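You operate a simulated robot arm through the tools that you are given. There is no shell and no other tool.

You are at the controls of a simulated robot arm. One attempt, no reset.

Task
Clamp the guide bar, rub off the burr, release it and lay it in the tray.
Fine: purple pad; put it back. What is to be rubbed or washed off counts as gone when no trace of it is left.

It is judged by the outcome, as a careful person would: the job done as asked, and still so three seconds after it is handed in. It fails if anything else is knocked over, pushed out of place, dropped, spilled or broken.

Robot
A 7-joint arm with a two-finger gripper, fixed in place. Base frame: the origin is on the floor under the middle of its stand, x ahead of it, y to its left, z up; the work surface is at about z = 0.8. Lengths are in m, angles in degrees, forces in N, time in s.
With the tool pointing down near the work surface it reaches from about 0.34 to 0.72 m from the base axis. Its first joint turns from -66.0 to 66.0 degrees. Payload 2.45 kg.
The TCP is the grasp point between the finger pads, 0.026 m short of the fingertips. In the tool frame z runs along the fingers and y along their closing line. The gripper opens to 0.096 m; its body begins 0.069 m behind the TCP.
Orientation is told as [roll, pitch, yaw] about the base's x, y, z axes, in that order, counted from this pose: with the fingers straight down and closing along the base's y, the tool's x points along the base's -x, its y along +y and its z along -z.

Tools
- The arm moves only by the tool play_rows. Its argument "steps" is a list of rows, each a list of 7 numbers: the shift along the base's x, y, z in m, then the turn, a rotation vector about the base's x, y, z in degrees, then the gripper command, from -1 (shut) to 1 (fully open), values between in proportion. In form: [[tx, ty, tz, rx, ry, rz, grip], ...]. A call has 1 to 20 rows; each row shifts and turns the commanded pose from where the row before left it. Each row takes 0.2 s and may step no farther than 0.05 m and 8.6 degrees from the row before; otherwise, or with a gripper value out of range, the whole call is refused. Where a pose cannot be reached the arm comes as near as it can. A force on the tool above 40 N (or 10 N above the force at the start of the call, whichever is more), or a blocked arm, ends the call early, and 0.2 s more pass. Each finger travels about 0.05 m/s and halts on what it meets, pressing with about 27 N; the grip force reading is that of the motor and also rises with nothing between the fingers. The clock runs only during rows and for 0.2 s after the last one: add rows that do not move to give the fingers time. The reply holds the time, the measured pose of the TCP, the force on the tool along the base axes, the opening and the grip force, in the units named above and with some noise, with the torque about the TCP (base axes, N m) and any sound that the robot's microphone picked up.
- Cameras (640 x 400 px; columns grow to the right, rows downward): "scene" is fixed at [0.1662, -0.3964, 1.417]; the picture's right is [0.75, -0.66, 0.00], its down [-0.42, -0.48, -0.77] and it looks along [0.50, 0.58, -0.64] (base axes); focal length 346 px, centre (320, 200). "wrist" rides on the gripper at [0.082, 0.003, -0.098] in the tool frame; the picture's right is [-0.04, 1.00, 0.00], its down [-0.73, -0.03, -0.68] and it looks along [-0.68, -0.03, 0.73] (tool axes); focal length 256 px, centre (320, 200). There is no depth. A picture from a camera that has moved, and an enlarged one, comes with that camera's place and axes in the base frame and with its lens.
- capture(camera): a new picture of that camera. It takes no simulated time.
- inspect(camera, box): a new picture of the part [left, top, right, bottom] of that camera's present view, enlarged. It takes no simulated time.
- hand_in(): hands the job in; it is judged then, once.

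Places have to be worked out from the pictures, the camera data and where the tool is seen. Open the gripper and draw the arm clear of the work before you hand the job in, unless the task says otherwise.

The tools are called after "Emit:" as name(argument=value, ...) on one line, values as JSON. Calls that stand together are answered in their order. play_rows: Moves the arm, as the interface text tells. Its arguments: {"type":"object","properties":{"steps":{"type":"array"}},"required":["steps"]} The other tools are called the same way: capture (camera) takes a picture; inspect (camera, box) takes an enlarged picture of a part of a camera's view; hand_in () hands the job in.

At the start:

```text
clock: 0.0
eef_pos: [0.4965, 0.0335, 1.0691]
tool_rot: [0.0, 0.0, 0.0]
contact_force: [0.6, 0.1, -0.4]
wrist_torque: [0.02, 0.03, -0.06]
opening: 0.0963
finger_force: 0.0
```

scene: 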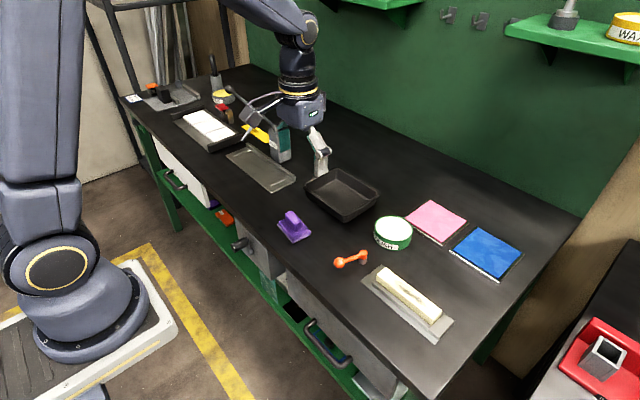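
wrist: 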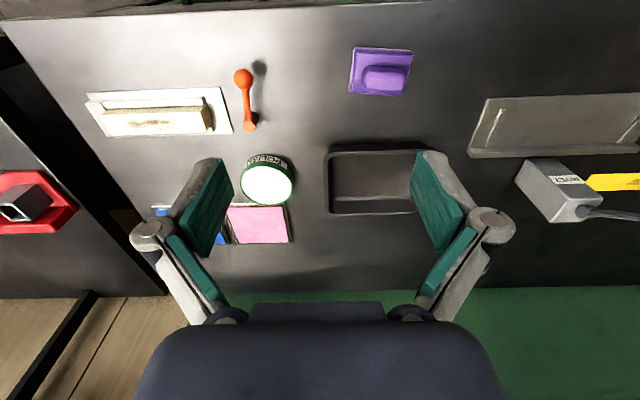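

I'll start by taking enlarged looks at the bench to identify the guide bar, the clamp, the purple pad and the tray.

Emit:
inspect(camera="scene", box=[100, 50, 340, 200])

Emit:
inspect(camera="scene", box=[260, 150, 540, 350])

Emit:
inspect(camera="wrist", box=[60, 20, 320, 270])

Emit:
inspect(camera="wrist", box=[320, 20, 640, 270])

```text
2.67 times, centred on (220, 125) of scene
camera zoom: at [0.1662, -0.3964, 1.417], right [0.75, -0.66, 0.0], down [-0.42, -0.48, -0.77], along [0.5, 0.58, -0.64], focal length 924 px, centre (587, 400)
```

zoom: 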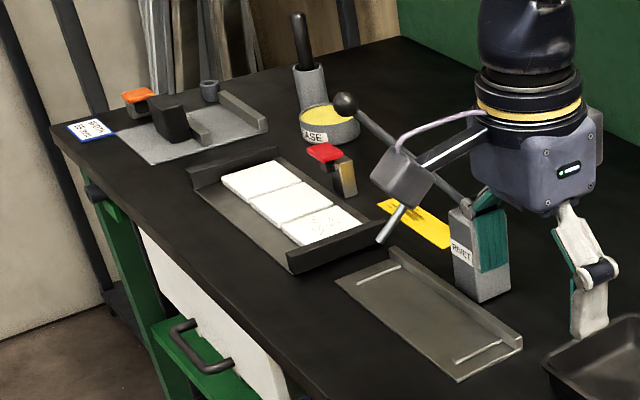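

```text
2.00 times, centred on (400, 250) of scene
camera zoom: at [0.1662, -0.3964, 1.417], right [0.75, -0.66, 0.0], down [-0.42, -0.48, -0.77], along [0.5, 0.58, -0.64], focal length 693 px, centre (160, 100)
```

zoom: 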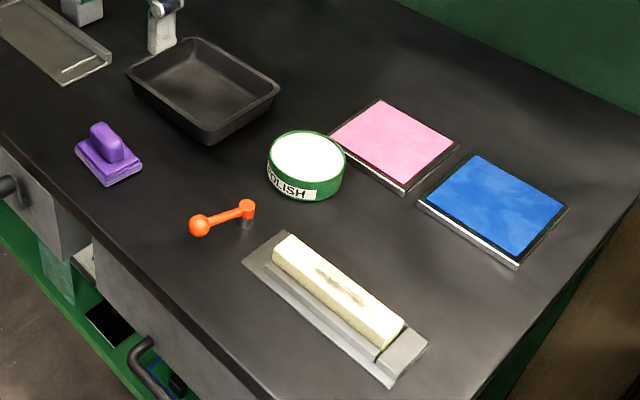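

```text
1.60 times, centred on (190, 145) of wrist
camera zoom: at [0.4142, 0.0378, 1.1677], right [0.04, 1.0, 0.0], down [0.73, -0.03, 0.68], along [0.68, -0.03, -0.73], focal length 410 px, centre (528, 288)
```

zoom: 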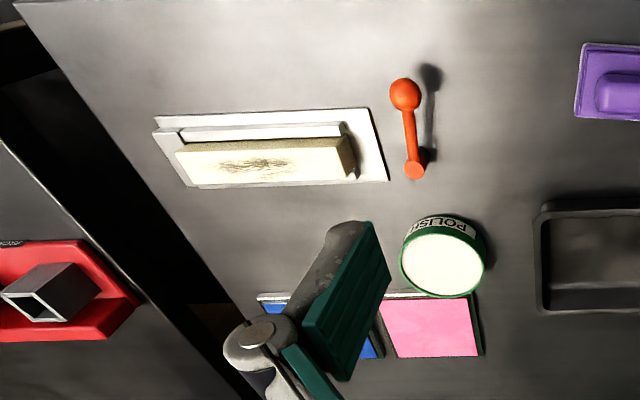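

```text
1.60 times, centred on (480, 145) of wrist
camera zoom: at [0.4142, 0.0378, 1.1677], right [0.04, 1.0, 0.0], down [0.73, -0.03, 0.68], along [0.68, -0.03, -0.73], focal length 410 px, centre (64, 288)
```

zoom: 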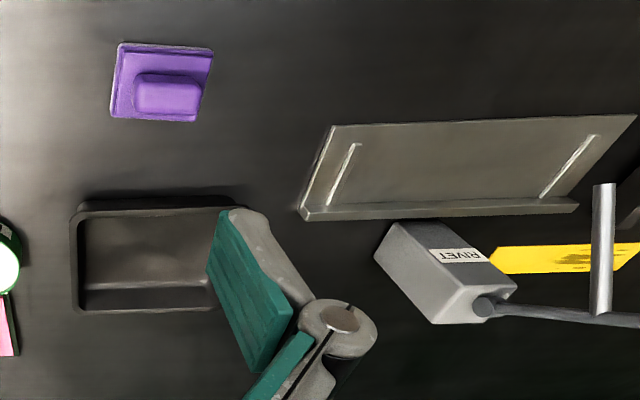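

The cream bar with a dark mark sits on a grey plate near (0.57, -0.20), with an orange ball lever beside it. I'll move the wrist camera over there for a closer look before deciding how this clamp works.

Emit:
play_rows(steps=[[-0.01, -0.04, -0.015, 0, 0, 0, 1], [-0.01, -0.04, -0.015, 0, 0, 0, 1], [-0.01, -0.04, -0.015, 0, 0, 0, 1], [-0.01, -0.04, -0.015, 0, 0, 0, 1], [0, -0.02, -0.01, 0, 0, 0, 1]])

Emit:
capture(camera="wrist")

Emit:
capture(camera="scene")

```text
clock: 1.2
eef_pos: [0.4567, -0.146, 0.9974]
tool_rot: [0.0, 0.0, 0.2]
contact_force: [0.9, -0.1, 0.4]
wrist_torque: [0.02, 0.02, 0.01]
opening: 0.0958
finger_force: 0.1
```

```text
taken
camera wrist: at [0.3744, -0.1424, 1.0967], right [0.04, 1.0, 0.0], down [0.73, -0.03, 0.68], along [0.68, -0.03, -0.73], focal length 256 px, centre (320, 200)
```

wrist: 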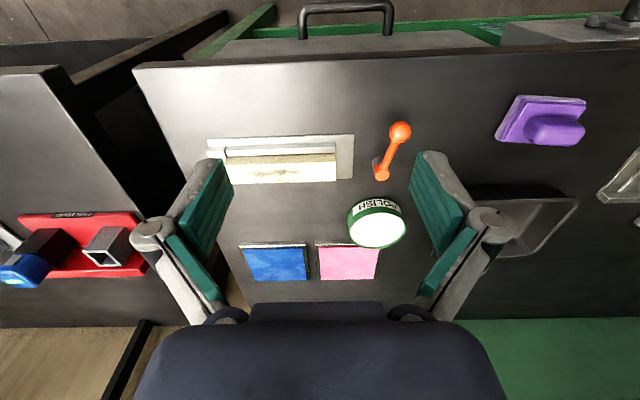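

```text
taken
```

scene: 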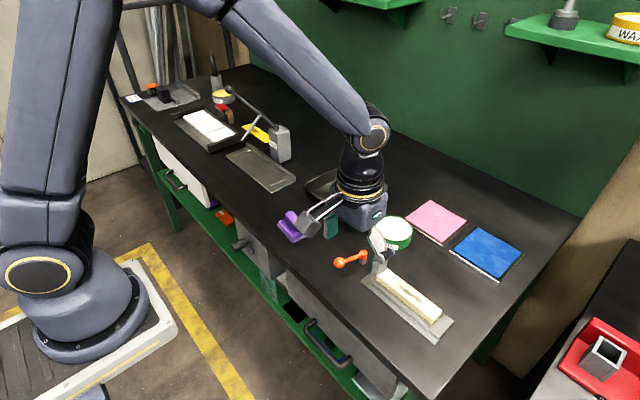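

Now enlarged views of the clamp, bar and lever.

Emit:
inspect(camera="wrist", box=[190, 100, 430, 250])

Emit:
inspect(camera="wrist", box=[440, 60, 640, 185])

Emit:
inspect(camera="scene", box=[320, 230, 480, 350])

Emit:
inspect(camera="scene", box=[110, 60, 310, 190])

```text
2.67 times, centred on (310, 175) of wrist
camera zoom: at [0.3744, -0.1424, 1.0967], right [0.04, 1.0, 0.0], down [0.73, -0.03, 0.68], along [0.68, -0.03, -0.73], focal length 683 px, centre (347, 267)
```

zoom: 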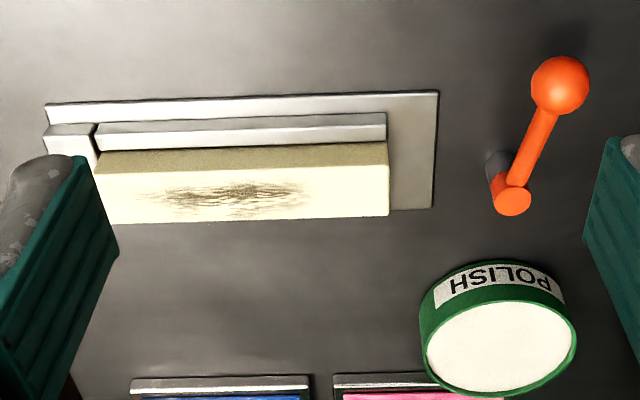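

```text
3.20 times, centred on (540, 122) of wrist
camera zoom: at [0.3744, -0.1424, 1.0967], right [0.04, 1.0, 0.0], down [0.73, -0.03, 0.68], along [0.68, -0.03, -0.73], focal length 819 px, centre (-384, 448)
```

zoom: 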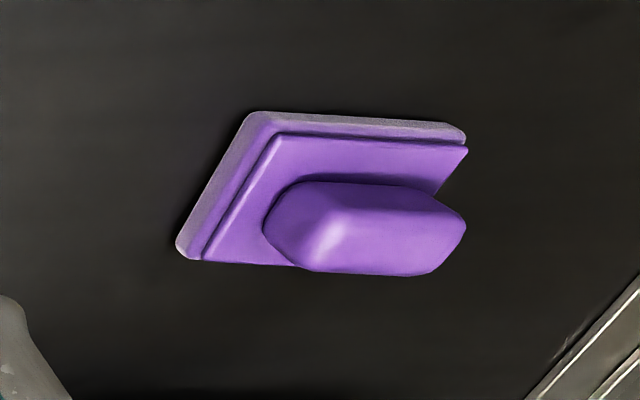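

```text
3.33 times, centred on (400, 290) of scene
camera zoom: at [0.1661, -0.3964, 1.417], right [0.75, -0.66, 0.0], down [-0.42, -0.48, -0.77], along [0.5, 0.58, -0.64], focal length 1155 px, centre (53, -100)
```

zoom: 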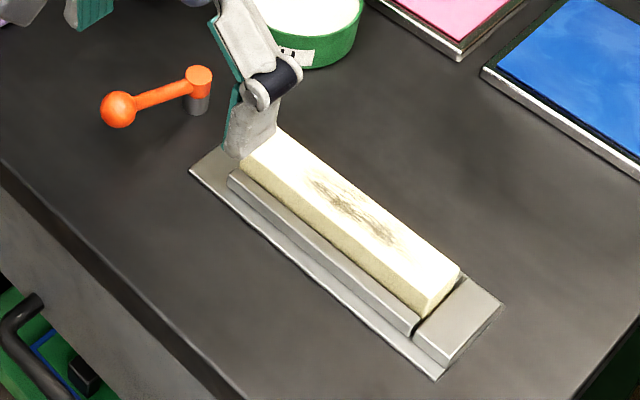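

```text
3.08 times, centred on (210, 125) of scene
camera zoom: at [0.1661, -0.3964, 1.417], right [0.75, -0.66, 0.0], down [-0.42, -0.48, -0.77], along [0.5, 0.58, -0.64], focal length 1066 px, centre (658, 431)
```

zoom: 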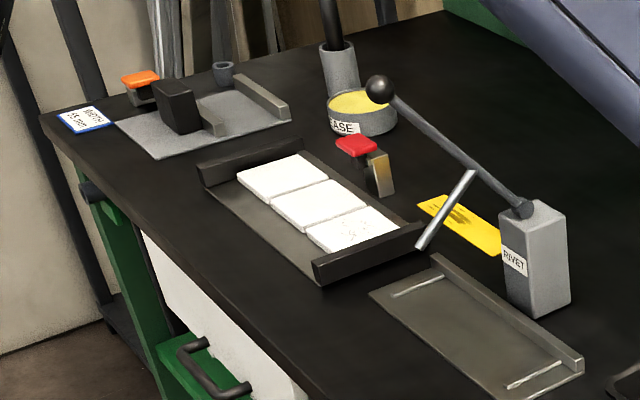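

The cream bar sits against two stops on the plate, and the orange lever looks like a cam or swing clamp on a post. Before committing, I'll survey the left half of the bench (yellow part, tiles, trays) from above to rule out other candidates.

Emit:
play_rows(steps=[[0, 0, 0.045, 0, 0, 0, 1], [0, 0.045, 0.02, 0, 0, 0, 1], [0, 0.048, 0, 0, 0, 0, 1], [0, 0.048, 0, 0, 0, 0, 1], [0, 0.048, 0, 0, 0, 0, 1], [0, 0.048, 0, 0, 0, 0, 1], [0, 0.048, 0, 0, 0, 0, 1], [0, 0.048, 0, 0, 0, 0, 1]])

Emit:
capture(camera="wrist")

Emit:
capture(camera="scene")

```text
clock: 3.0
eef_pos: [0.4562, 0.1879, 1.0617]
tool_rot: [0.0, 0.0, -0.1]
contact_force: [0.5, -0.5, 0.5]
wrist_torque: [-0.01, 0.0, 0.0]
opening: 0.0963
finger_force: 0.0
```

```text
taken
camera wrist: at [0.374, 0.1914, 1.1617], right [0.04, 1.0, 0.0], down [0.73, -0.03, 0.68], along [0.68, -0.03, -0.73], focal length 256 px, centre (320, 200)
```

wrist: 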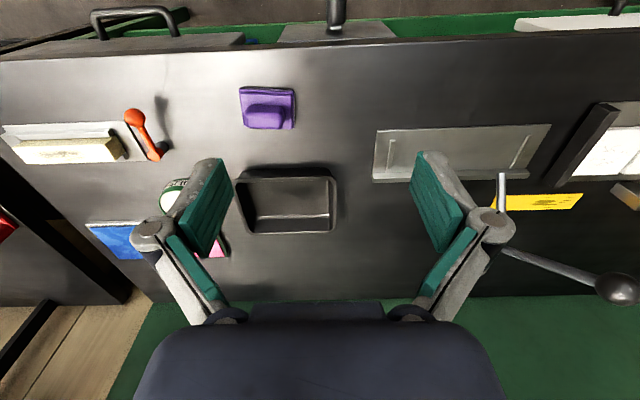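

```text
taken
```

scene: 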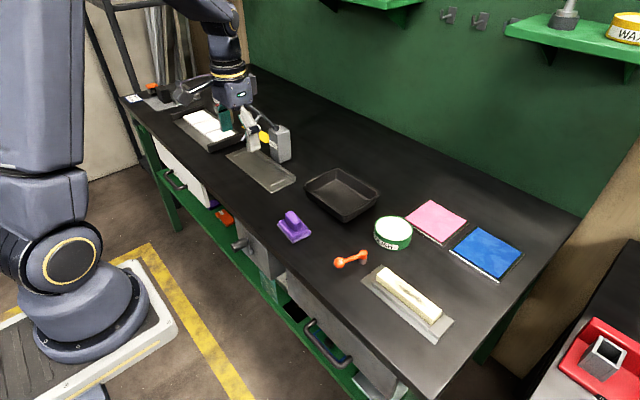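

Emit:
inspect(camera="wrist", box=[360, 80, 640, 255])

Emit:
inspect(camera="wrist", box=[200, 60, 400, 260])

Emit:
inspect(camera="scene", box=[270, 160, 400, 280])

```text
2.29 times, centred on (500, 168) of wrist
camera zoom: at [0.374, 0.1914, 1.1617], right [0.04, 1.0, 0.0], down [0.73, -0.03, 0.68], along [0.68, -0.03, -0.73], focal length 585 px, centre (-91, 274)
```

zoom: 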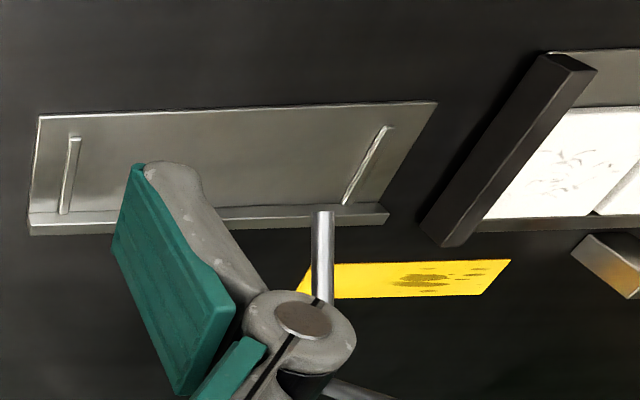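

```text
2.00 times, centred on (300, 160) of wrist
camera zoom: at [0.374, 0.1914, 1.1617], right [0.04, 1.0, 0.0], down [0.73, -0.03, 0.68], along [0.68, -0.03, -0.73], focal length 512 px, centre (360, 280)
```

zoom: 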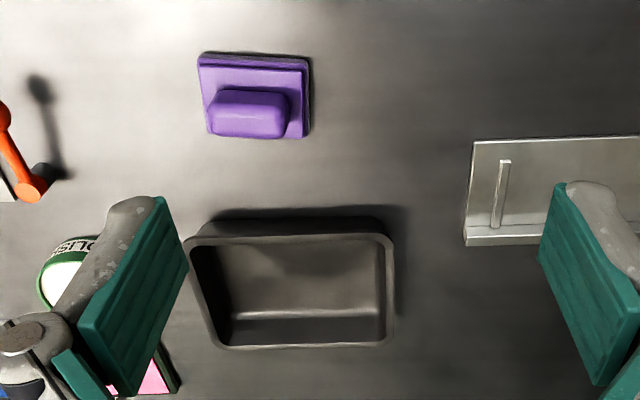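

```text
3.33 times, centred on (335, 220) of scene
camera zoom: at [0.1661, -0.3964, 1.417], right [0.75, -0.66, 0.0], down [-0.42, -0.48, -0.77], along [0.5, 0.58, -0.64], focal length 1155 px, centre (270, 133)
```

zoom: 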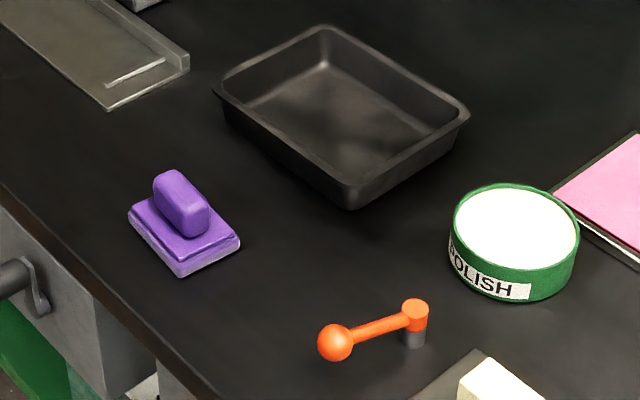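

The cream bar (about 0.136 x 0.03 m, along y at x≈0.57, y≈-0.13..-0.27) in the stop fixture is the guide bar, and the black tray is at about (0.68, 0.12). I'll go closer to the orange lever (post near (0.570,-0.074), ball near (0.509,-0.063), z≈0.845) to see how it clamps.

Emit:
play_rows(steps=[[0, -0.048, 0, 0, 0, 0, 1], [0, -0.048, 0, 0, 0, 0, 1], [0, -0.048, -0.02, 0, 0, 0, 1], [0, -0.048, -0.04, 0, 0, 0, 1], [0, -0.044, -0.04, 0, 0, 0, 1], [0, -0.02, -0.038, 0, 0, 0, 1]])

Emit:
capture(camera="wrist")

Emit:
inspect(camera="wrist", box=[220, 90, 420, 215])

```text
refused: row 3 steps farther than a row can; nothing moved
```

```text
taken
camera wrist: at [0.374, 0.1914, 1.1617], right [0.04, 1.0, 0.0], down [0.73, -0.03, 0.68], along [0.68, -0.03, -0.73], focal length 256 px, centre (320, 200)
```

wrist: 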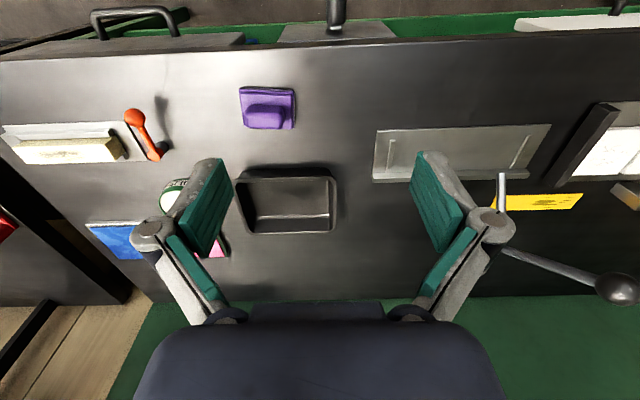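

```text
3.20 times, centred on (320, 152) of wrist
camera zoom: at [0.374, 0.1914, 1.1617], right [0.04, 1.0, 0.0], down [0.73, -0.03, 0.68], along [0.68, -0.03, -0.73], focal length 819 px, centre (320, 352)
```

zoom: 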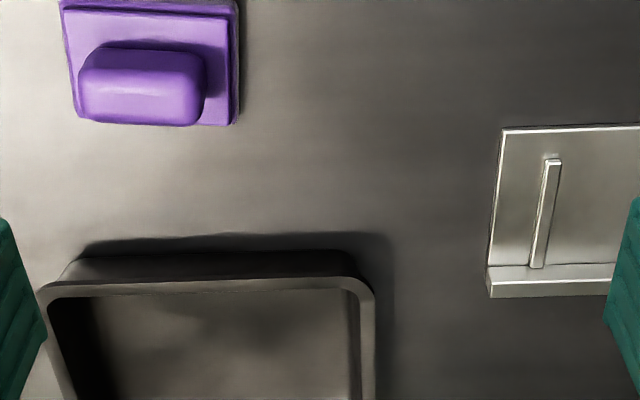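

The move was refused because a diagonal step was too long; the arm did not move. I'll repeat it with shorter steps.

Emit:
play_rows(steps=[[0, -0.048, 0, 0, 0, 0, 1], [0, -0.048, 0, 0, 0, 0, 1], [0, -0.048, 0, 0, 0, 0, 1], [0, -0.048, 0, 0, 0, 0, 1], [0, -0.048, 0, 0, 0, 0, 1], [0, -0.014, -0.046, 0, 0, 0, 1], [0, 0, -0.046, 0, 0, 0, 1], [0, 0, -0.046, 0, 0, 0, 1]])

Emit:
capture(camera="wrist")

Emit:
inspect(camera="wrist", box=[220, 90, 420, 215])

```text
clock: 4.8
eef_pos: [0.4564, -0.0665, 0.925]
tool_rot: [0.1, 0.0, 0.1]
contact_force: [-0.2, 1.0, -1.3]
wrist_torque: [0.02, 0.01, 0.0]
opening: 0.096
finger_force: 0.0
```

```text
taken
camera wrist: at [0.3736, -0.0628, 1.0243], right [0.04, 1.0, 0.0], down [0.73, -0.03, 0.68], along [0.68, -0.03, -0.73], focal length 256 px, centre (320, 200)
```

wrist: 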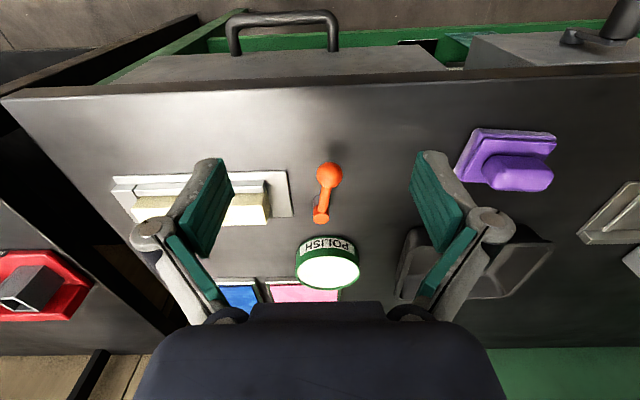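

```text
3.20 times, centred on (320, 152) of wrist
camera zoom: at [0.3736, -0.0628, 1.0243], right [0.04, 1.0, 0.0], down [0.73, -0.03, 0.68], along [0.68, -0.03, -0.73], focal length 819 px, centre (320, 352)
```

zoom: 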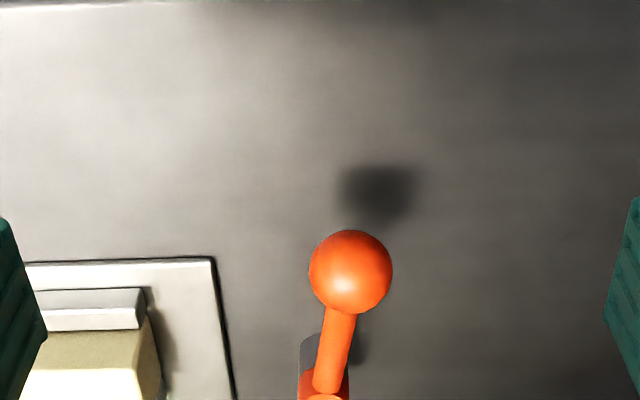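

Emit:
inspect(camera="wrist", box=[270, 150, 390, 240])

Emit:
inspect(camera="scene", box=[320, 235, 400, 285])

Emit:
inspect(camera="wrist", box=[100, 150, 300, 260])

```text
4.44 times, centred on (330, 195) of wrist
camera zoom: at [0.3736, -0.0628, 1.0243], right [0.04, 1.0, 0.0], down [0.73, -0.03, 0.68], along [0.68, -0.03, -0.73], focal length 1138 px, centre (276, 222)
```

zoom: 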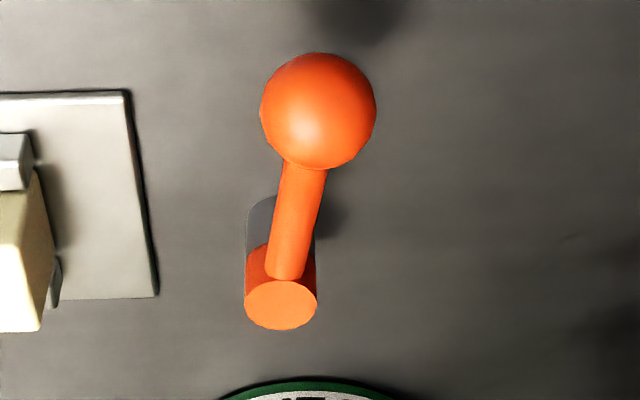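

```text
8.00 times, centred on (360, 260) of scene
camera zoom: at [0.1661, -0.3964, 1.417], right [0.75, -0.66, 0.0], down [-0.42, -0.48, -0.77], along [0.5, 0.58, -0.64], focal length 2772 px, centre (0, -280)
```

zoom: 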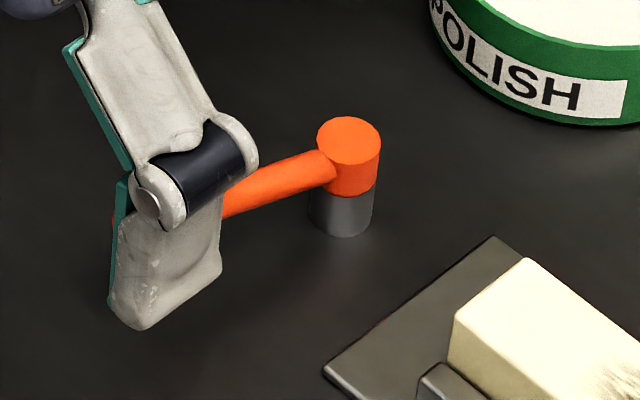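

```text
3.20 times, centred on (200, 205) of wrist
camera zoom: at [0.3736, -0.0628, 1.0243], right [0.04, 1.0, 0.0], down [0.73, -0.03, 0.68], along [0.68, -0.03, -0.73], focal length 819 px, centre (704, 184)
```

zoom: 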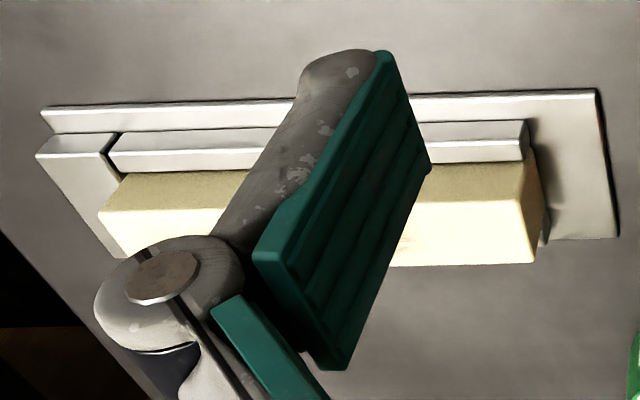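

The lever is a rod with a ball on a rotating hub atop a fixed grey post, with a hint of a small jaw on the far (+x) side of the bar. I'll rise, yaw the tool −90° and look at the fixture's far side.

Emit:
play_rows(steps=[[0.0, 0, 0.03, 0, 0, 0, 1], [0.017, -0.007, 0, 0, 0, -8.2, 1], [0.017, -0.007, 0, 0, 0, -8.2, 1], [0.017, -0.007, 0, 0, 0, -8.2, 1], [0.017, -0.007, 0, 0, 0, -8.2, 1], [0.017, -0.007, 0, 0, 0, -8.2, 1], [0.017, -0.007, 0, 0, 0, -8.2, 1], [0.017, -0.007, 0, 0, 0, -8.2, 1], [0.017, -0.007, 0, 0, 0, -8.2, 1], [0.017, -0.007, 0, 0, 0, -8.2, 1], [0.017, -0.007, 0, 0, 0, -8.2, 1], [0.014, -0.006, 0, 0, 0, -8.0, 1]])

Emit:
capture(camera="wrist")

Emit:
capture(camera="scene")

```text
clock: 7.4
eef_pos: [0.6406, -0.1421, 0.955]
tool_rot: [-0.1, 0.1, -90.1]
contact_force: [-0.3, -0.1, 0.1]
wrist_torque: [-0.01, -0.02, -0.03]
opening: 0.096
finger_force: 0.1
```

```text
taken
camera wrist: at [0.6429, -0.0603, 1.0544], right [1.0, -0.04, 0.0], down [-0.03, -0.73, 0.68], along [-0.03, -0.68, -0.73], focal length 256 px, centre (320, 200)
```

wrist: 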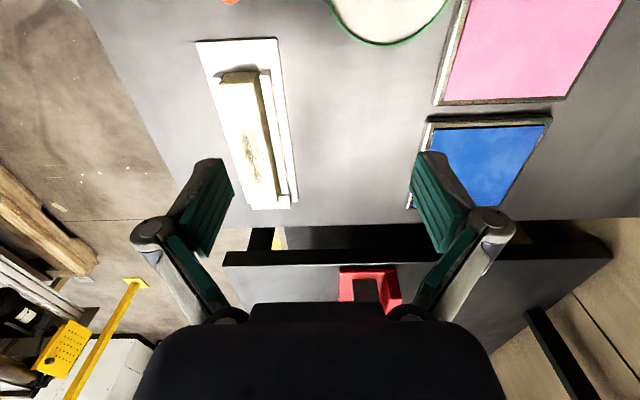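

```text
taken
```

scene: 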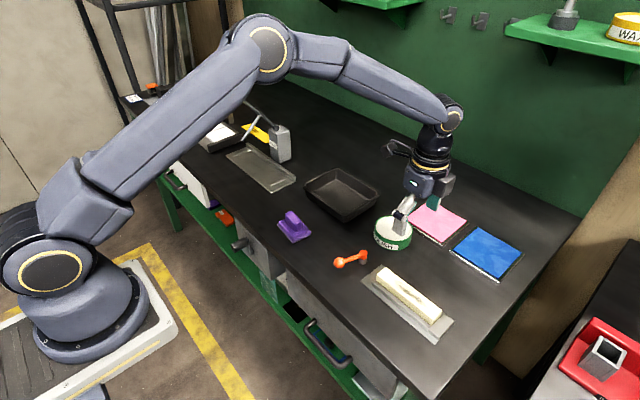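

Emit:
inspect(camera="wrist", box=[180, 20, 340, 220])

Emit:
inspect(camera="wrist", box=[190, 30, 310, 110])

```text
2.00 times, centred on (260, 120) of wrist
camera zoom: at [0.6429, -0.0603, 1.0544], right [1.0, -0.04, 0.0], down [-0.03, -0.73, 0.68], along [-0.03, -0.68, -0.73], focal length 512 px, centre (440, 360)
```

zoom: 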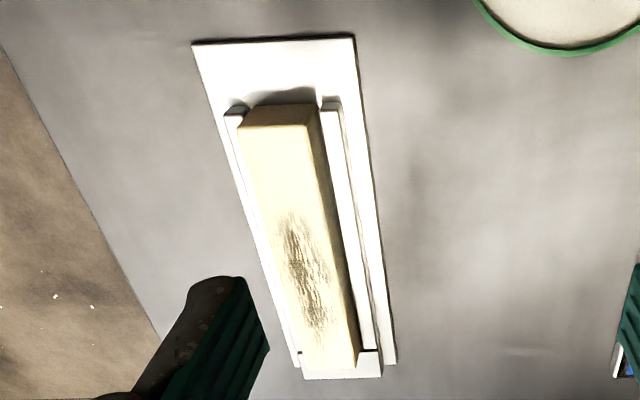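

```text
5.00 times, centred on (250, 70) of wrist
camera zoom: at [0.6429, -0.0603, 1.0544], right [1.0, -0.04, 0.0], down [-0.03, -0.73, 0.68], along [-0.03, -0.68, -0.73], focal length 1280 px, centre (670, 850)
```

zoom: 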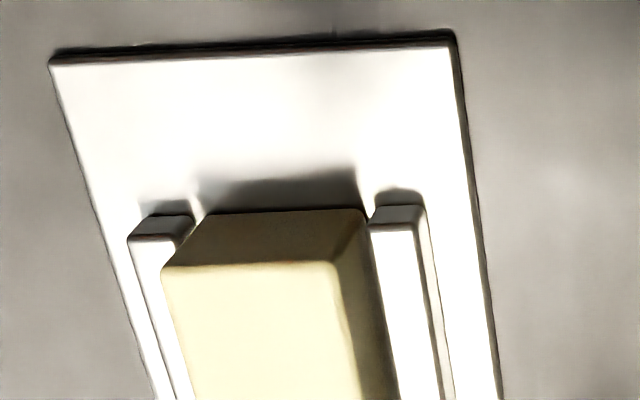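

The bar lies between two low rails against an end stop at its −y end; its top is at about z=0.832. The orange lever should swing from pointing −x to pointing −y over the bar's near end. I'll move above the ball at (0.509, −0.062), yaw −10° with the gripper half open, and check alignment.

Emit:
play_rows(steps=[[-0.0132, 0.008, 0, 0, 0, 8, 0.2], [-0.0132, 0.008, 0, 0, 0, 8, 0.2], [-0.0132, 0.008, 0, 0, 0, 8, 0.2], [-0.0132, 0.008, 0, 0, 0, 8, 0.2], [-0.0132, 0.008, 0, 0, 0, 8, 0.2], [-0.0132, 0.008, 0, 0, 0, 8, 0.2], [-0.0132, 0.008, 0, 0, 0, 8, 0.2], [-0.0132, 0.008, 0, 0, 0, 8, 0.2], [-0.0132, 0.008, 0, 0, 0, 8, 0.2], [-0.0128, 0.008, 0, 0, 0, 8, 0.2], [0, 0, -0.03, 0, 0, 0, 0.2]])

Emit:
capture(camera="wrist")

Emit:
capture(camera="scene")

```text
clock: 9.8
eef_pos: [0.5092, -0.0611, 0.9256]
tool_rot: [0.0, -0.1, -9.7]
contact_force: [-0.5, 0.2, -0.1]
wrist_torque: [0.01, 0.01, 0.0]
opening: 0.0577
finger_force: 0.2
```

```text
taken
camera wrist: at [0.4282, -0.0449, 1.0242], right [0.21, 0.98, 0.0], down [0.72, -0.15, 0.68], along [0.66, -0.14, -0.73], focal length 256 px, centre (320, 200)
```

wrist: 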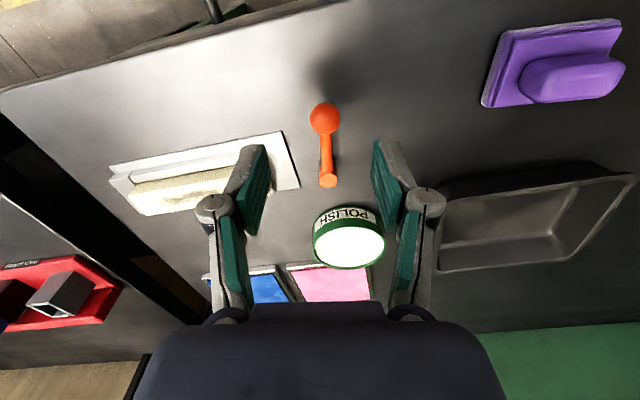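

```text
taken
```

scene: 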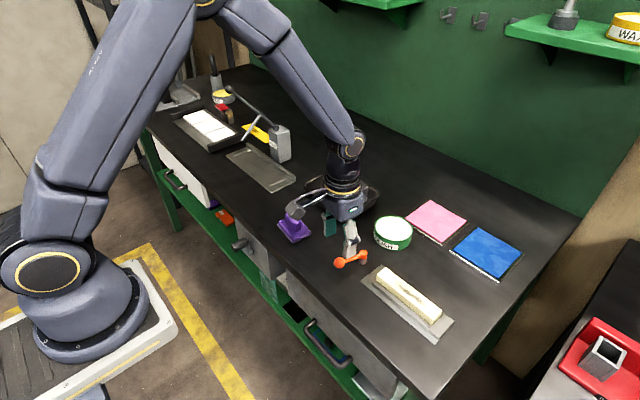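

Ball is centred between the fingers at about (0.510, −0.060). I'll lower so the fingertips straddle the ball (TCP z≈0.865) and close gently.

Emit:
play_rows(steps=[[0.001, 0.001, -0.03, 0, 0, 0, 0.2], [0, 0, -0.03, 0, 0, 0, 0.2], [0, 0, 0, 0, 0, 0, 0.2]])

Emit:
inspect(camera="wrist", box=[220, 100, 420, 250])

Emit:
inspect(camera="scene", box=[300, 210, 420, 290])

```text
clock: 10.6
eef_pos: [0.5106, -0.0618, 0.8642]
tool_rot: [0.1, 0.1, -9.9]
contact_force: [0.5, 0.9, 0.3]
wrist_torque: [0.02, -0.02, -0.03]
opening: 0.0575
finger_force: 0.0
```

```text
2.67 times, centred on (320, 175) of wrist
camera zoom: at [0.43, -0.0444, 0.9633], right [0.21, 0.98, 0.0], down [0.72, -0.16, 0.68], along [0.66, -0.14, -0.73], focal length 683 px, centre (320, 267)
```

zoom: 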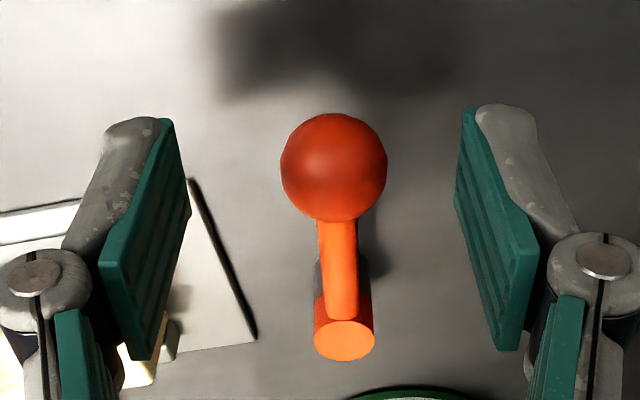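

```text
5.00 times, centred on (360, 250) of scene
camera zoom: at [0.1662, -0.3964, 1.417], right [0.75, -0.66, 0.0], down [-0.42, -0.48, -0.77], along [0.5, 0.58, -0.64], focal length 1732 px, centre (120, -50)
```

zoom: 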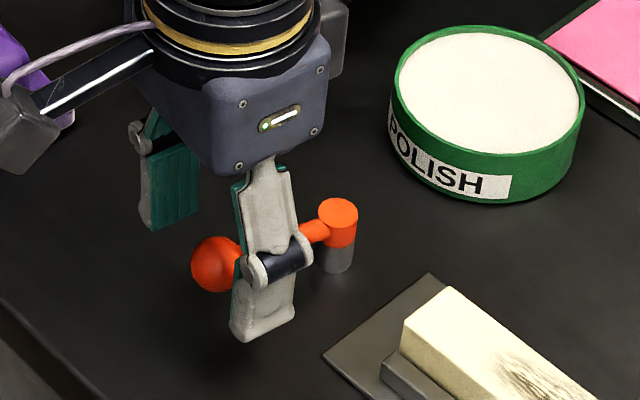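

The ball (radius ≈ 0.011) is between the pads near the fingertips. I'll cage it loosely (opening ≈ 0.025) and begin swinging it about the post at (0.5695, −0.0695) toward the bar, watching force and sound.

Emit:
play_rows(steps=[[-0.0004, 0.0015, 0, 0, 0, 0, -0.48], [0, 0, 0, 0, 0, 0, -0.48], [0, 0, 0, 0, 0, 0, -0.48], [-0.0007, -0.0084, 0, 0, 0, 8, -0.48], [0.0004, -0.0083, 0, 0, 0, 8, -0.48], [0.0016, -0.0082, 0, 0, 0, 8, -0.48]])

Emit:
capture(camera="wrist")

Emit:
inspect(camera="scene", box=[300, 210, 460, 330])

```text
clock: 12.0
eef_pos: [0.5134, -0.0784, 0.8655]
tool_rot: [0.4, -0.3, 14.5]
contact_force: [5.7, 37.4, 12.5]
wrist_torque: [1.22, -0.29, -0.29]
opening: 0.0507
finger_force: 19.7
```

```text
taken
camera wrist: at [0.432, -0.0957, 0.9648], right [-0.21, 0.98, 0.01], down [0.72, 0.15, 0.68], along [0.67, 0.15, -0.73], focal length 256 px, centre (320, 200)
```

wrist: 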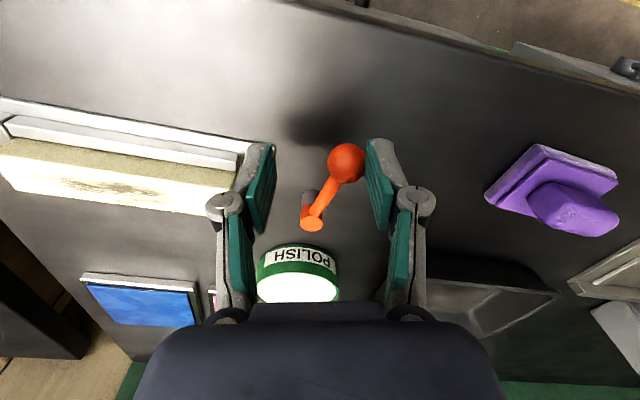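

```text
3.33 times, centred on (380, 270) of scene
camera zoom: at [0.1661, -0.3954, 1.4173], right [0.75, -0.66, 0.0], down [-0.42, -0.48, -0.77], along [0.5, 0.58, -0.64], focal length 1155 px, centre (120, -33)
```

zoom: 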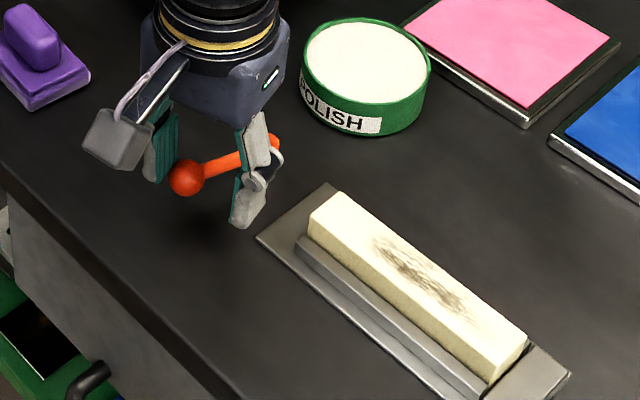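

The lever refused to turn that way (about 37 N with no movement), so it is likely at its open stop. I'll back off, re-cage the ball, and try swinging the other way.

Emit:
play_rows(steps=[[-0.0016, 0.0082, 0, 0, 0, -8, 0.2], [-0.0004, 0.0083, 0, 0, 0, -8, 0.2], [0.0007, 0.0084, 0, 0, 0, -8, 0.2], [0, 0, 0, 0, 0, 0, 0.2]])

Emit:
inspect(camera="wrist", box=[220, 100, 420, 250])

```text
clock: 13.0
eef_pos: [0.5083, -0.0602, 0.8655]
tool_rot: [0.0, -0.1, -10.1]
contact_force: [0.1, 0.8, 0.6]
wrist_torque: [-0.02, 0.03, 0.01]
opening: 0.0574
finger_force: 0.1
```

```text
2.67 times, centred on (320, 175) of wrist
camera zoom: at [0.4289, -0.0427, 0.9647], right [0.21, 0.98, 0.0], down [0.72, -0.16, 0.68], along [0.66, -0.15, -0.73], focal length 683 px, centre (320, 267)
```

zoom: 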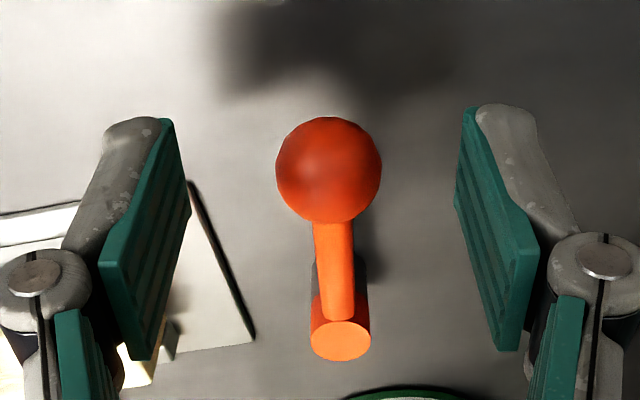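

Lever is unmoved. Now I cage the ball again and swing it the other way (toward +y) in small steps.

Emit:
play_rows(steps=[[0.0016, 0, 0, 0, 0, 0, -0.48], [0, 0, 0, 0, 0, 0, -0.48], [0, 0, 0, 0, 0, 0, -0.48], [0, 0, 0, 0, 0, 0, -0.48], [0.0019, 0.0081, 0, 0, 0, -8, -0.48], [0.003, 0.0079, 0, 0, 0, -8, -0.48]])

Emit:
inspect(camera="wrist", box=[220, 100, 420, 250])

Emit:
inspect(camera="scene", box=[300, 210, 460, 330])

```text
clock: 14.4
eef_pos: [0.5161, -0.0442, 0.8662]
tool_rot: [-0.1, 0.0, -26.1]
contact_force: [0.1, -1.0, 0.5]
wrist_torque: [-0.03, 0.03, -0.05]
opening: 0.0257
finger_force: 0.1
```

```text
2.67 times, centred on (320, 175) of wrist
camera zoom: at [0.4435, -0.0051, 0.9647], right [0.48, 0.88, 0.0], down [0.65, -0.35, 0.68], along [0.6, -0.32, -0.73], focal length 683 px, centre (320, 267)
```

zoom: 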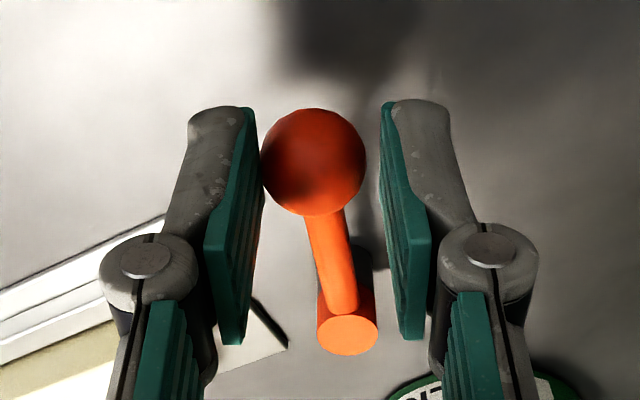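

```text
3.33 times, centred on (380, 270) of scene
camera zoom: at [0.1661, -0.3964, 1.417], right [0.75, -0.66, 0.0], down [-0.42, -0.48, -0.77], along [0.5, 0.58, -0.64], focal length 1155 px, centre (120, -33)
```

zoom: 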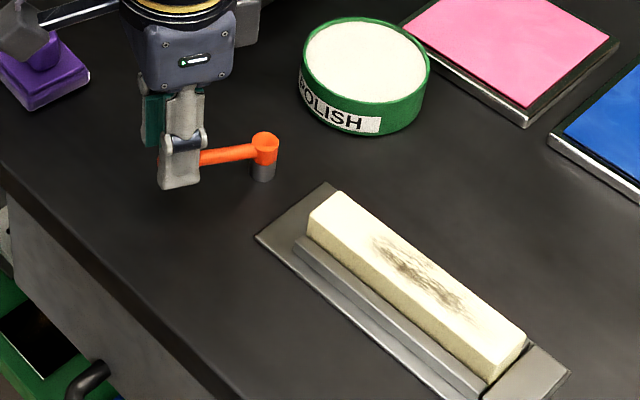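

The lever swings freely this way (≈1 N). I'll continue along the arc in steps, watching for force or a click.

Emit:
play_rows(steps=[[0.0041, 0.0073, 0, 0, 0, -8, -0.48], [0.005, 0.0067, 0, 0, 0, -8, -0.48], [0.0059, 0.0059, 0, 0, 0, -8, -0.48], [0.0067, 0.005, 0, 0, 0, -8, -0.48]])

Emit:
inspect(camera="wrist", box=[220, 100, 420, 250])

Emit:
inspect(camera="scene", box=[300, 210, 460, 330])

```text
clock: 15.4
eef_pos: [0.5375, -0.0205, 0.8654]
tool_rot: [0.0, 0.0, -58.1]
contact_force: [0.1, 0.5, 0.7]
wrist_torque: [0.03, 0.03, 0.0]
opening: 0.0256
finger_force: 0.6
```

```text
2.67 times, centred on (320, 175) of wrist
camera zoom: at [0.4965, 0.052, 0.9642], right [0.87, 0.49, 0.0], down [0.36, -0.64, 0.68], along [0.34, -0.59, -0.73], focal length 683 px, centre (320, 267)
```

zoom: 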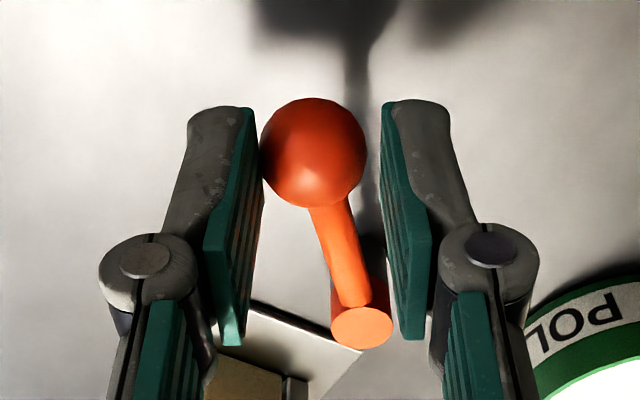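

```text
3.33 times, centred on (380, 270) of scene
camera zoom: at [0.1661, -0.3964, 1.417], right [0.75, -0.66, 0.0], down [-0.42, -0.48, -0.77], along [0.5, 0.58, -0.64], focal length 1155 px, centre (120, -33)
```

zoom: 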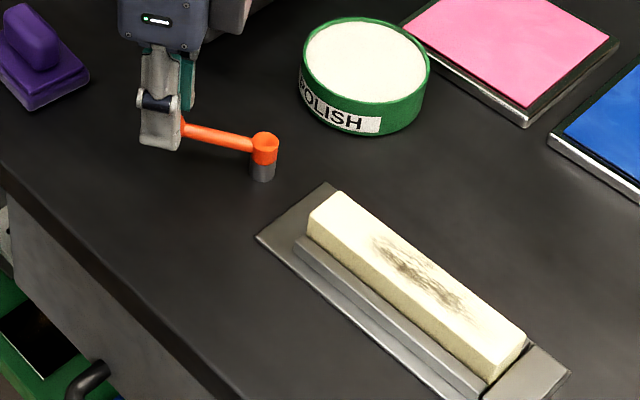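

The lever keeps following; re-triangulating, the pivot is nearer (0.579, −0.068) with radius ≈0.069, so I'm slightly inside the arc. I'll recentre outward and keep swinging along the corrected arc.

Emit:
play_rows(steps=[[-0.0045, 0.0036, 0, 0, 0, 0, -0.48], [0.0076, 0.0059, 0, 0, 0, 0, -0.48], [0.0084, 0.0048, 0, 0, 0, -6, -0.48], [0.0089, 0.0036, 0, 0, 0, -8, -0.48]])

Emit:
inspect(camera="wrist", box=[220, 100, 420, 250])

Emit:
inspect(camera="scene", box=[300, 210, 460, 330])

```text
clock: 16.4
eef_pos: [0.5587, -0.0016, 0.8658]
tool_rot: [0.0, 0.0, -72.0]
contact_force: [-0.5, 0.4, 0.5]
wrist_torque: [-0.02, 0.01, 0.0]
opening: 0.0258
finger_force: 0.0
```

```text
2.67 times, centred on (320, 175) of wrist
camera zoom: at [0.5352, 0.0774, 0.9647], right [0.96, 0.27, 0.0], down [0.2, -0.71, 0.68], along [0.18, -0.65, -0.73], focal length 683 px, centre (320, 267)
```

zoom: 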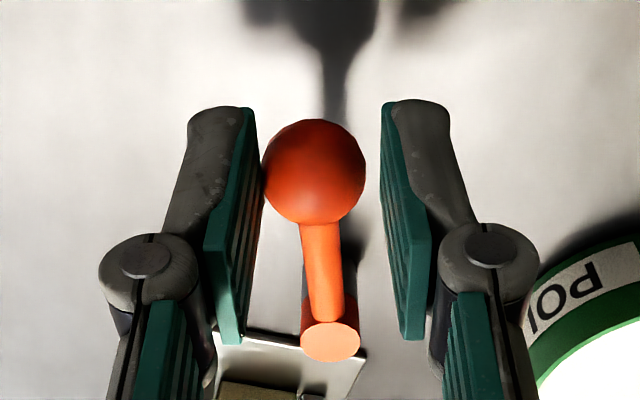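

```text
3.33 times, centred on (380, 270) of scene
camera zoom: at [0.1661, -0.3964, 1.417], right [0.75, -0.66, 0.0], down [-0.42, -0.48, -0.77], along [0.5, 0.58, -0.64], focal length 1155 px, centre (120, -33)
```

zoom: 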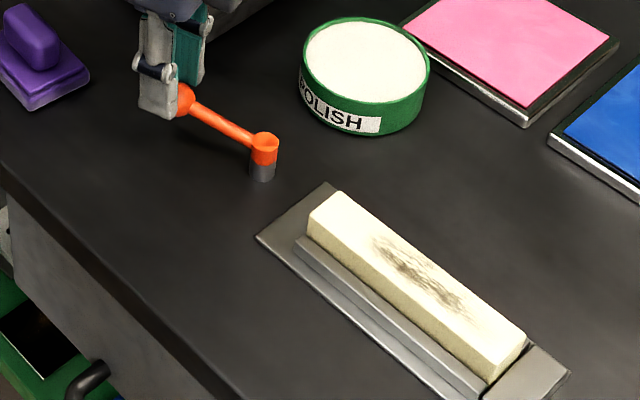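

Well aligned now, still no resistance. Continuing toward θ≈90° and a bit beyond, in small steps.

Emit:
play_rows(steps=[[0.0091, 0.0022, 0, 0, 0, -8, -0.48], [0.0096, 0.001, 0, 0, 0, -8, -0.48]])

Emit:
inspect(camera="wrist", box=[220, 100, 420, 250])

Emit:
inspect(camera="scene", box=[300, 210, 460, 330])

```text
clock: 17.0
eef_pos: [0.5763, 0.0011, 0.8644]
tool_rot: [0.0, 0.0, -88.1]
contact_force: [-0.9, -0.1, -0.5]
wrist_torque: [0.0, 0.07, -0.02]
opening: 0.0259
finger_force: 0.5
```

```text
2.67 times, centred on (320, 175) of wrist
camera zoom: at [0.5762, 0.0837, 0.9643], right [1.0, -0.01, 0.0], down [0.0, -0.73, 0.68], along [0.0, -0.68, -0.73], focal length 683 px, centre (320, 267)
```

zoom: 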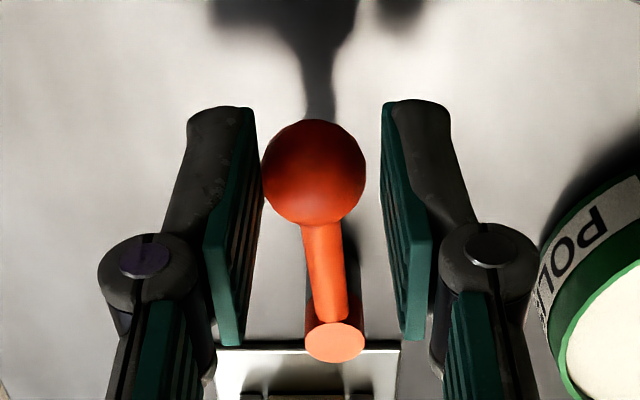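

```text
3.33 times, centred on (380, 270) of scene
camera zoom: at [0.1661, -0.3964, 1.417], right [0.75, -0.66, 0.0], down [-0.42, -0.48, -0.77], along [0.5, 0.58, -0.64], focal length 1155 px, centre (120, -33)
```

zoom: 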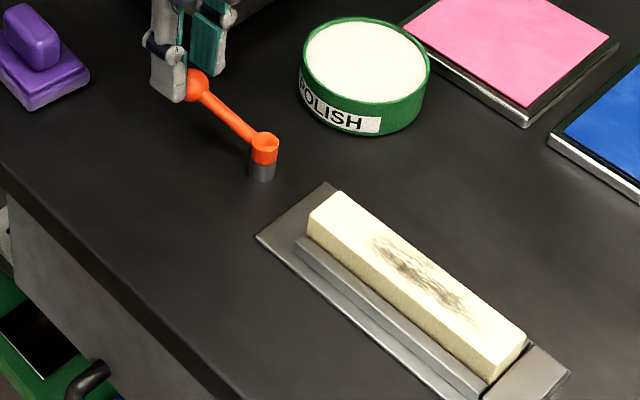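

Lever is at about θ≈93° with no click or resistance yet. I'll continue slowly a few more degrees, keeping clear of the polish tin (left edge x≈0.63).

Emit:
play_rows(steps=[[0.0096, -0.0004, 0, 0, 0, -8, -0.48], [0.004, -0.0006, 0, 0, 0, -4, -0.48]])

Emit:
capture(camera="wrist")

Emit:
inspect(camera="scene", box=[300, 210, 460, 330])

```text
clock: 17.6
eef_pos: [0.5876, -0.0005, 0.8643]
tool_rot: [-0.4, 0.0, -100.0]
contact_force: [-18.3, -5.0, 2.1]
wrist_torque: [-0.13, 0.46, 0.07]
opening: 0.0365
finger_force: 9.1
```

```text
taken
camera wrist: at [0.6051, 0.0799, 0.9634], right [0.98, -0.21, -0.01], down [-0.15, -0.72, 0.68], along [-0.15, -0.66, -0.73], focal length 256 px, centre (320, 200)
```

wrist: 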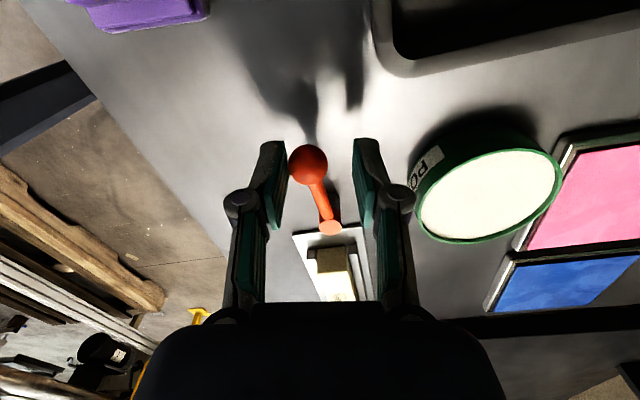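

```text
3.33 times, centred on (380, 270) of scene
camera zoom: at [0.1656, -0.3965, 1.417], right [0.75, -0.66, 0.0], down [-0.42, -0.48, -0.77], along [0.51, 0.58, -0.64], focal length 1155 px, centre (120, -33)
```

zoom: 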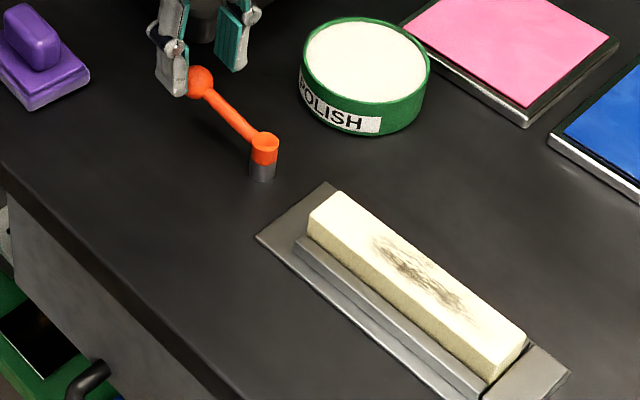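

The lever has reached a firm stop at θ=90° (pointing +y, in line with the bar), resisting about 18 N — this should be the clamped position. I'll ease off, open, and lift clear, then re-inspect the lever and bar.

Emit:
play_rows(steps=[[-0.004, 0, 0, 0, 0, 6, -0.2], [-0.004, 0.0005, 0, 0, 0, 6, 0.0], [0, 0, 0, 0, 0, 0, 0.1], [0, 0, 0.03, 0, 0, 0, 0.1], [0, 0, 0.045, 0, 0, 0, 0.1], [0, 0, 0.03, 0, 0, 0, 0.1]])

Emit:
capture(camera="wrist")

Emit:
inspect(camera="scene", box=[300, 210, 460, 330])

```text
clock: 19.0
eef_pos: [0.5822, 0.0015, 0.97]
tool_rot: [0.0, 0.0, -88.0]
contact_force: [0.2, 0.2, -0.2]
wrist_torque: [-0.01, -0.03, 0.04]
opening: 0.053
finger_force: 0.1
```

```text
taken
camera wrist: at [0.5821, 0.0831, 1.07], right [1.0, 0.0, 0.0], down [0.0, -0.73, 0.68], along [0.0, -0.68, -0.73], focal length 256 px, centre (320, 200)
```

wrist: 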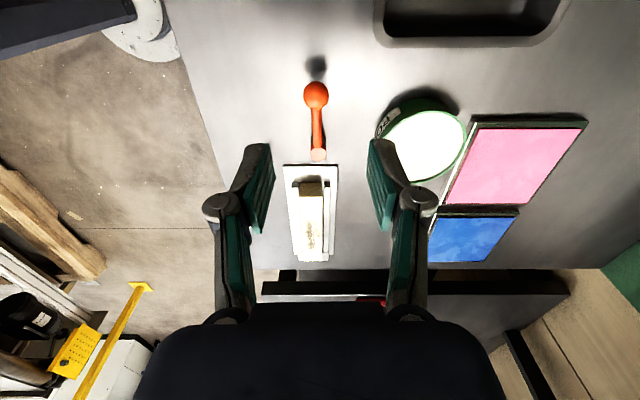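

```text
3.33 times, centred on (380, 270) of scene
camera zoom: at [0.1661, -0.3964, 1.417], right [0.75, -0.66, 0.0], down [-0.42, -0.48, -0.77], along [0.5, 0.58, -0.64], focal length 1155 px, centre (120, -33)
```

zoom: 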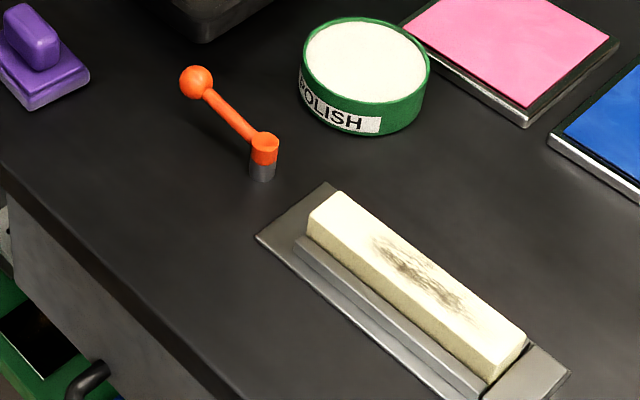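

The lever stays at the closed stop, in line with the bar. I'll zoom on the bar from here to refine its x position and stain extent.

Emit:
inspect(camera="wrist", box=[270, 150, 360, 270])

```text
3.33 times, centred on (315, 210) of wrist
camera zoom: at [0.5821, 0.0831, 1.07], right [1.0, 0.0, 0.0], down [0.0, -0.73, 0.68], along [0.0, -0.68, -0.73], focal length 853 px, centre (337, 167)
```

zoom: 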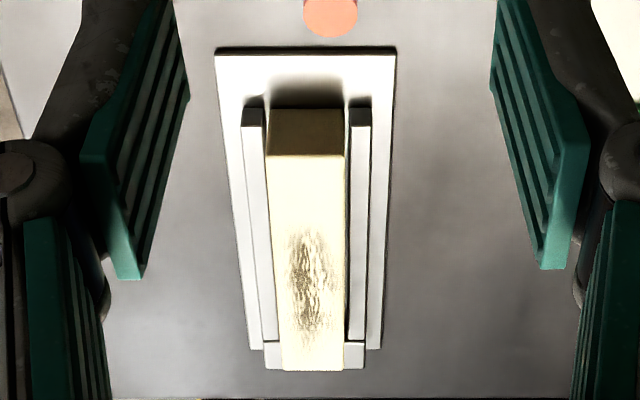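

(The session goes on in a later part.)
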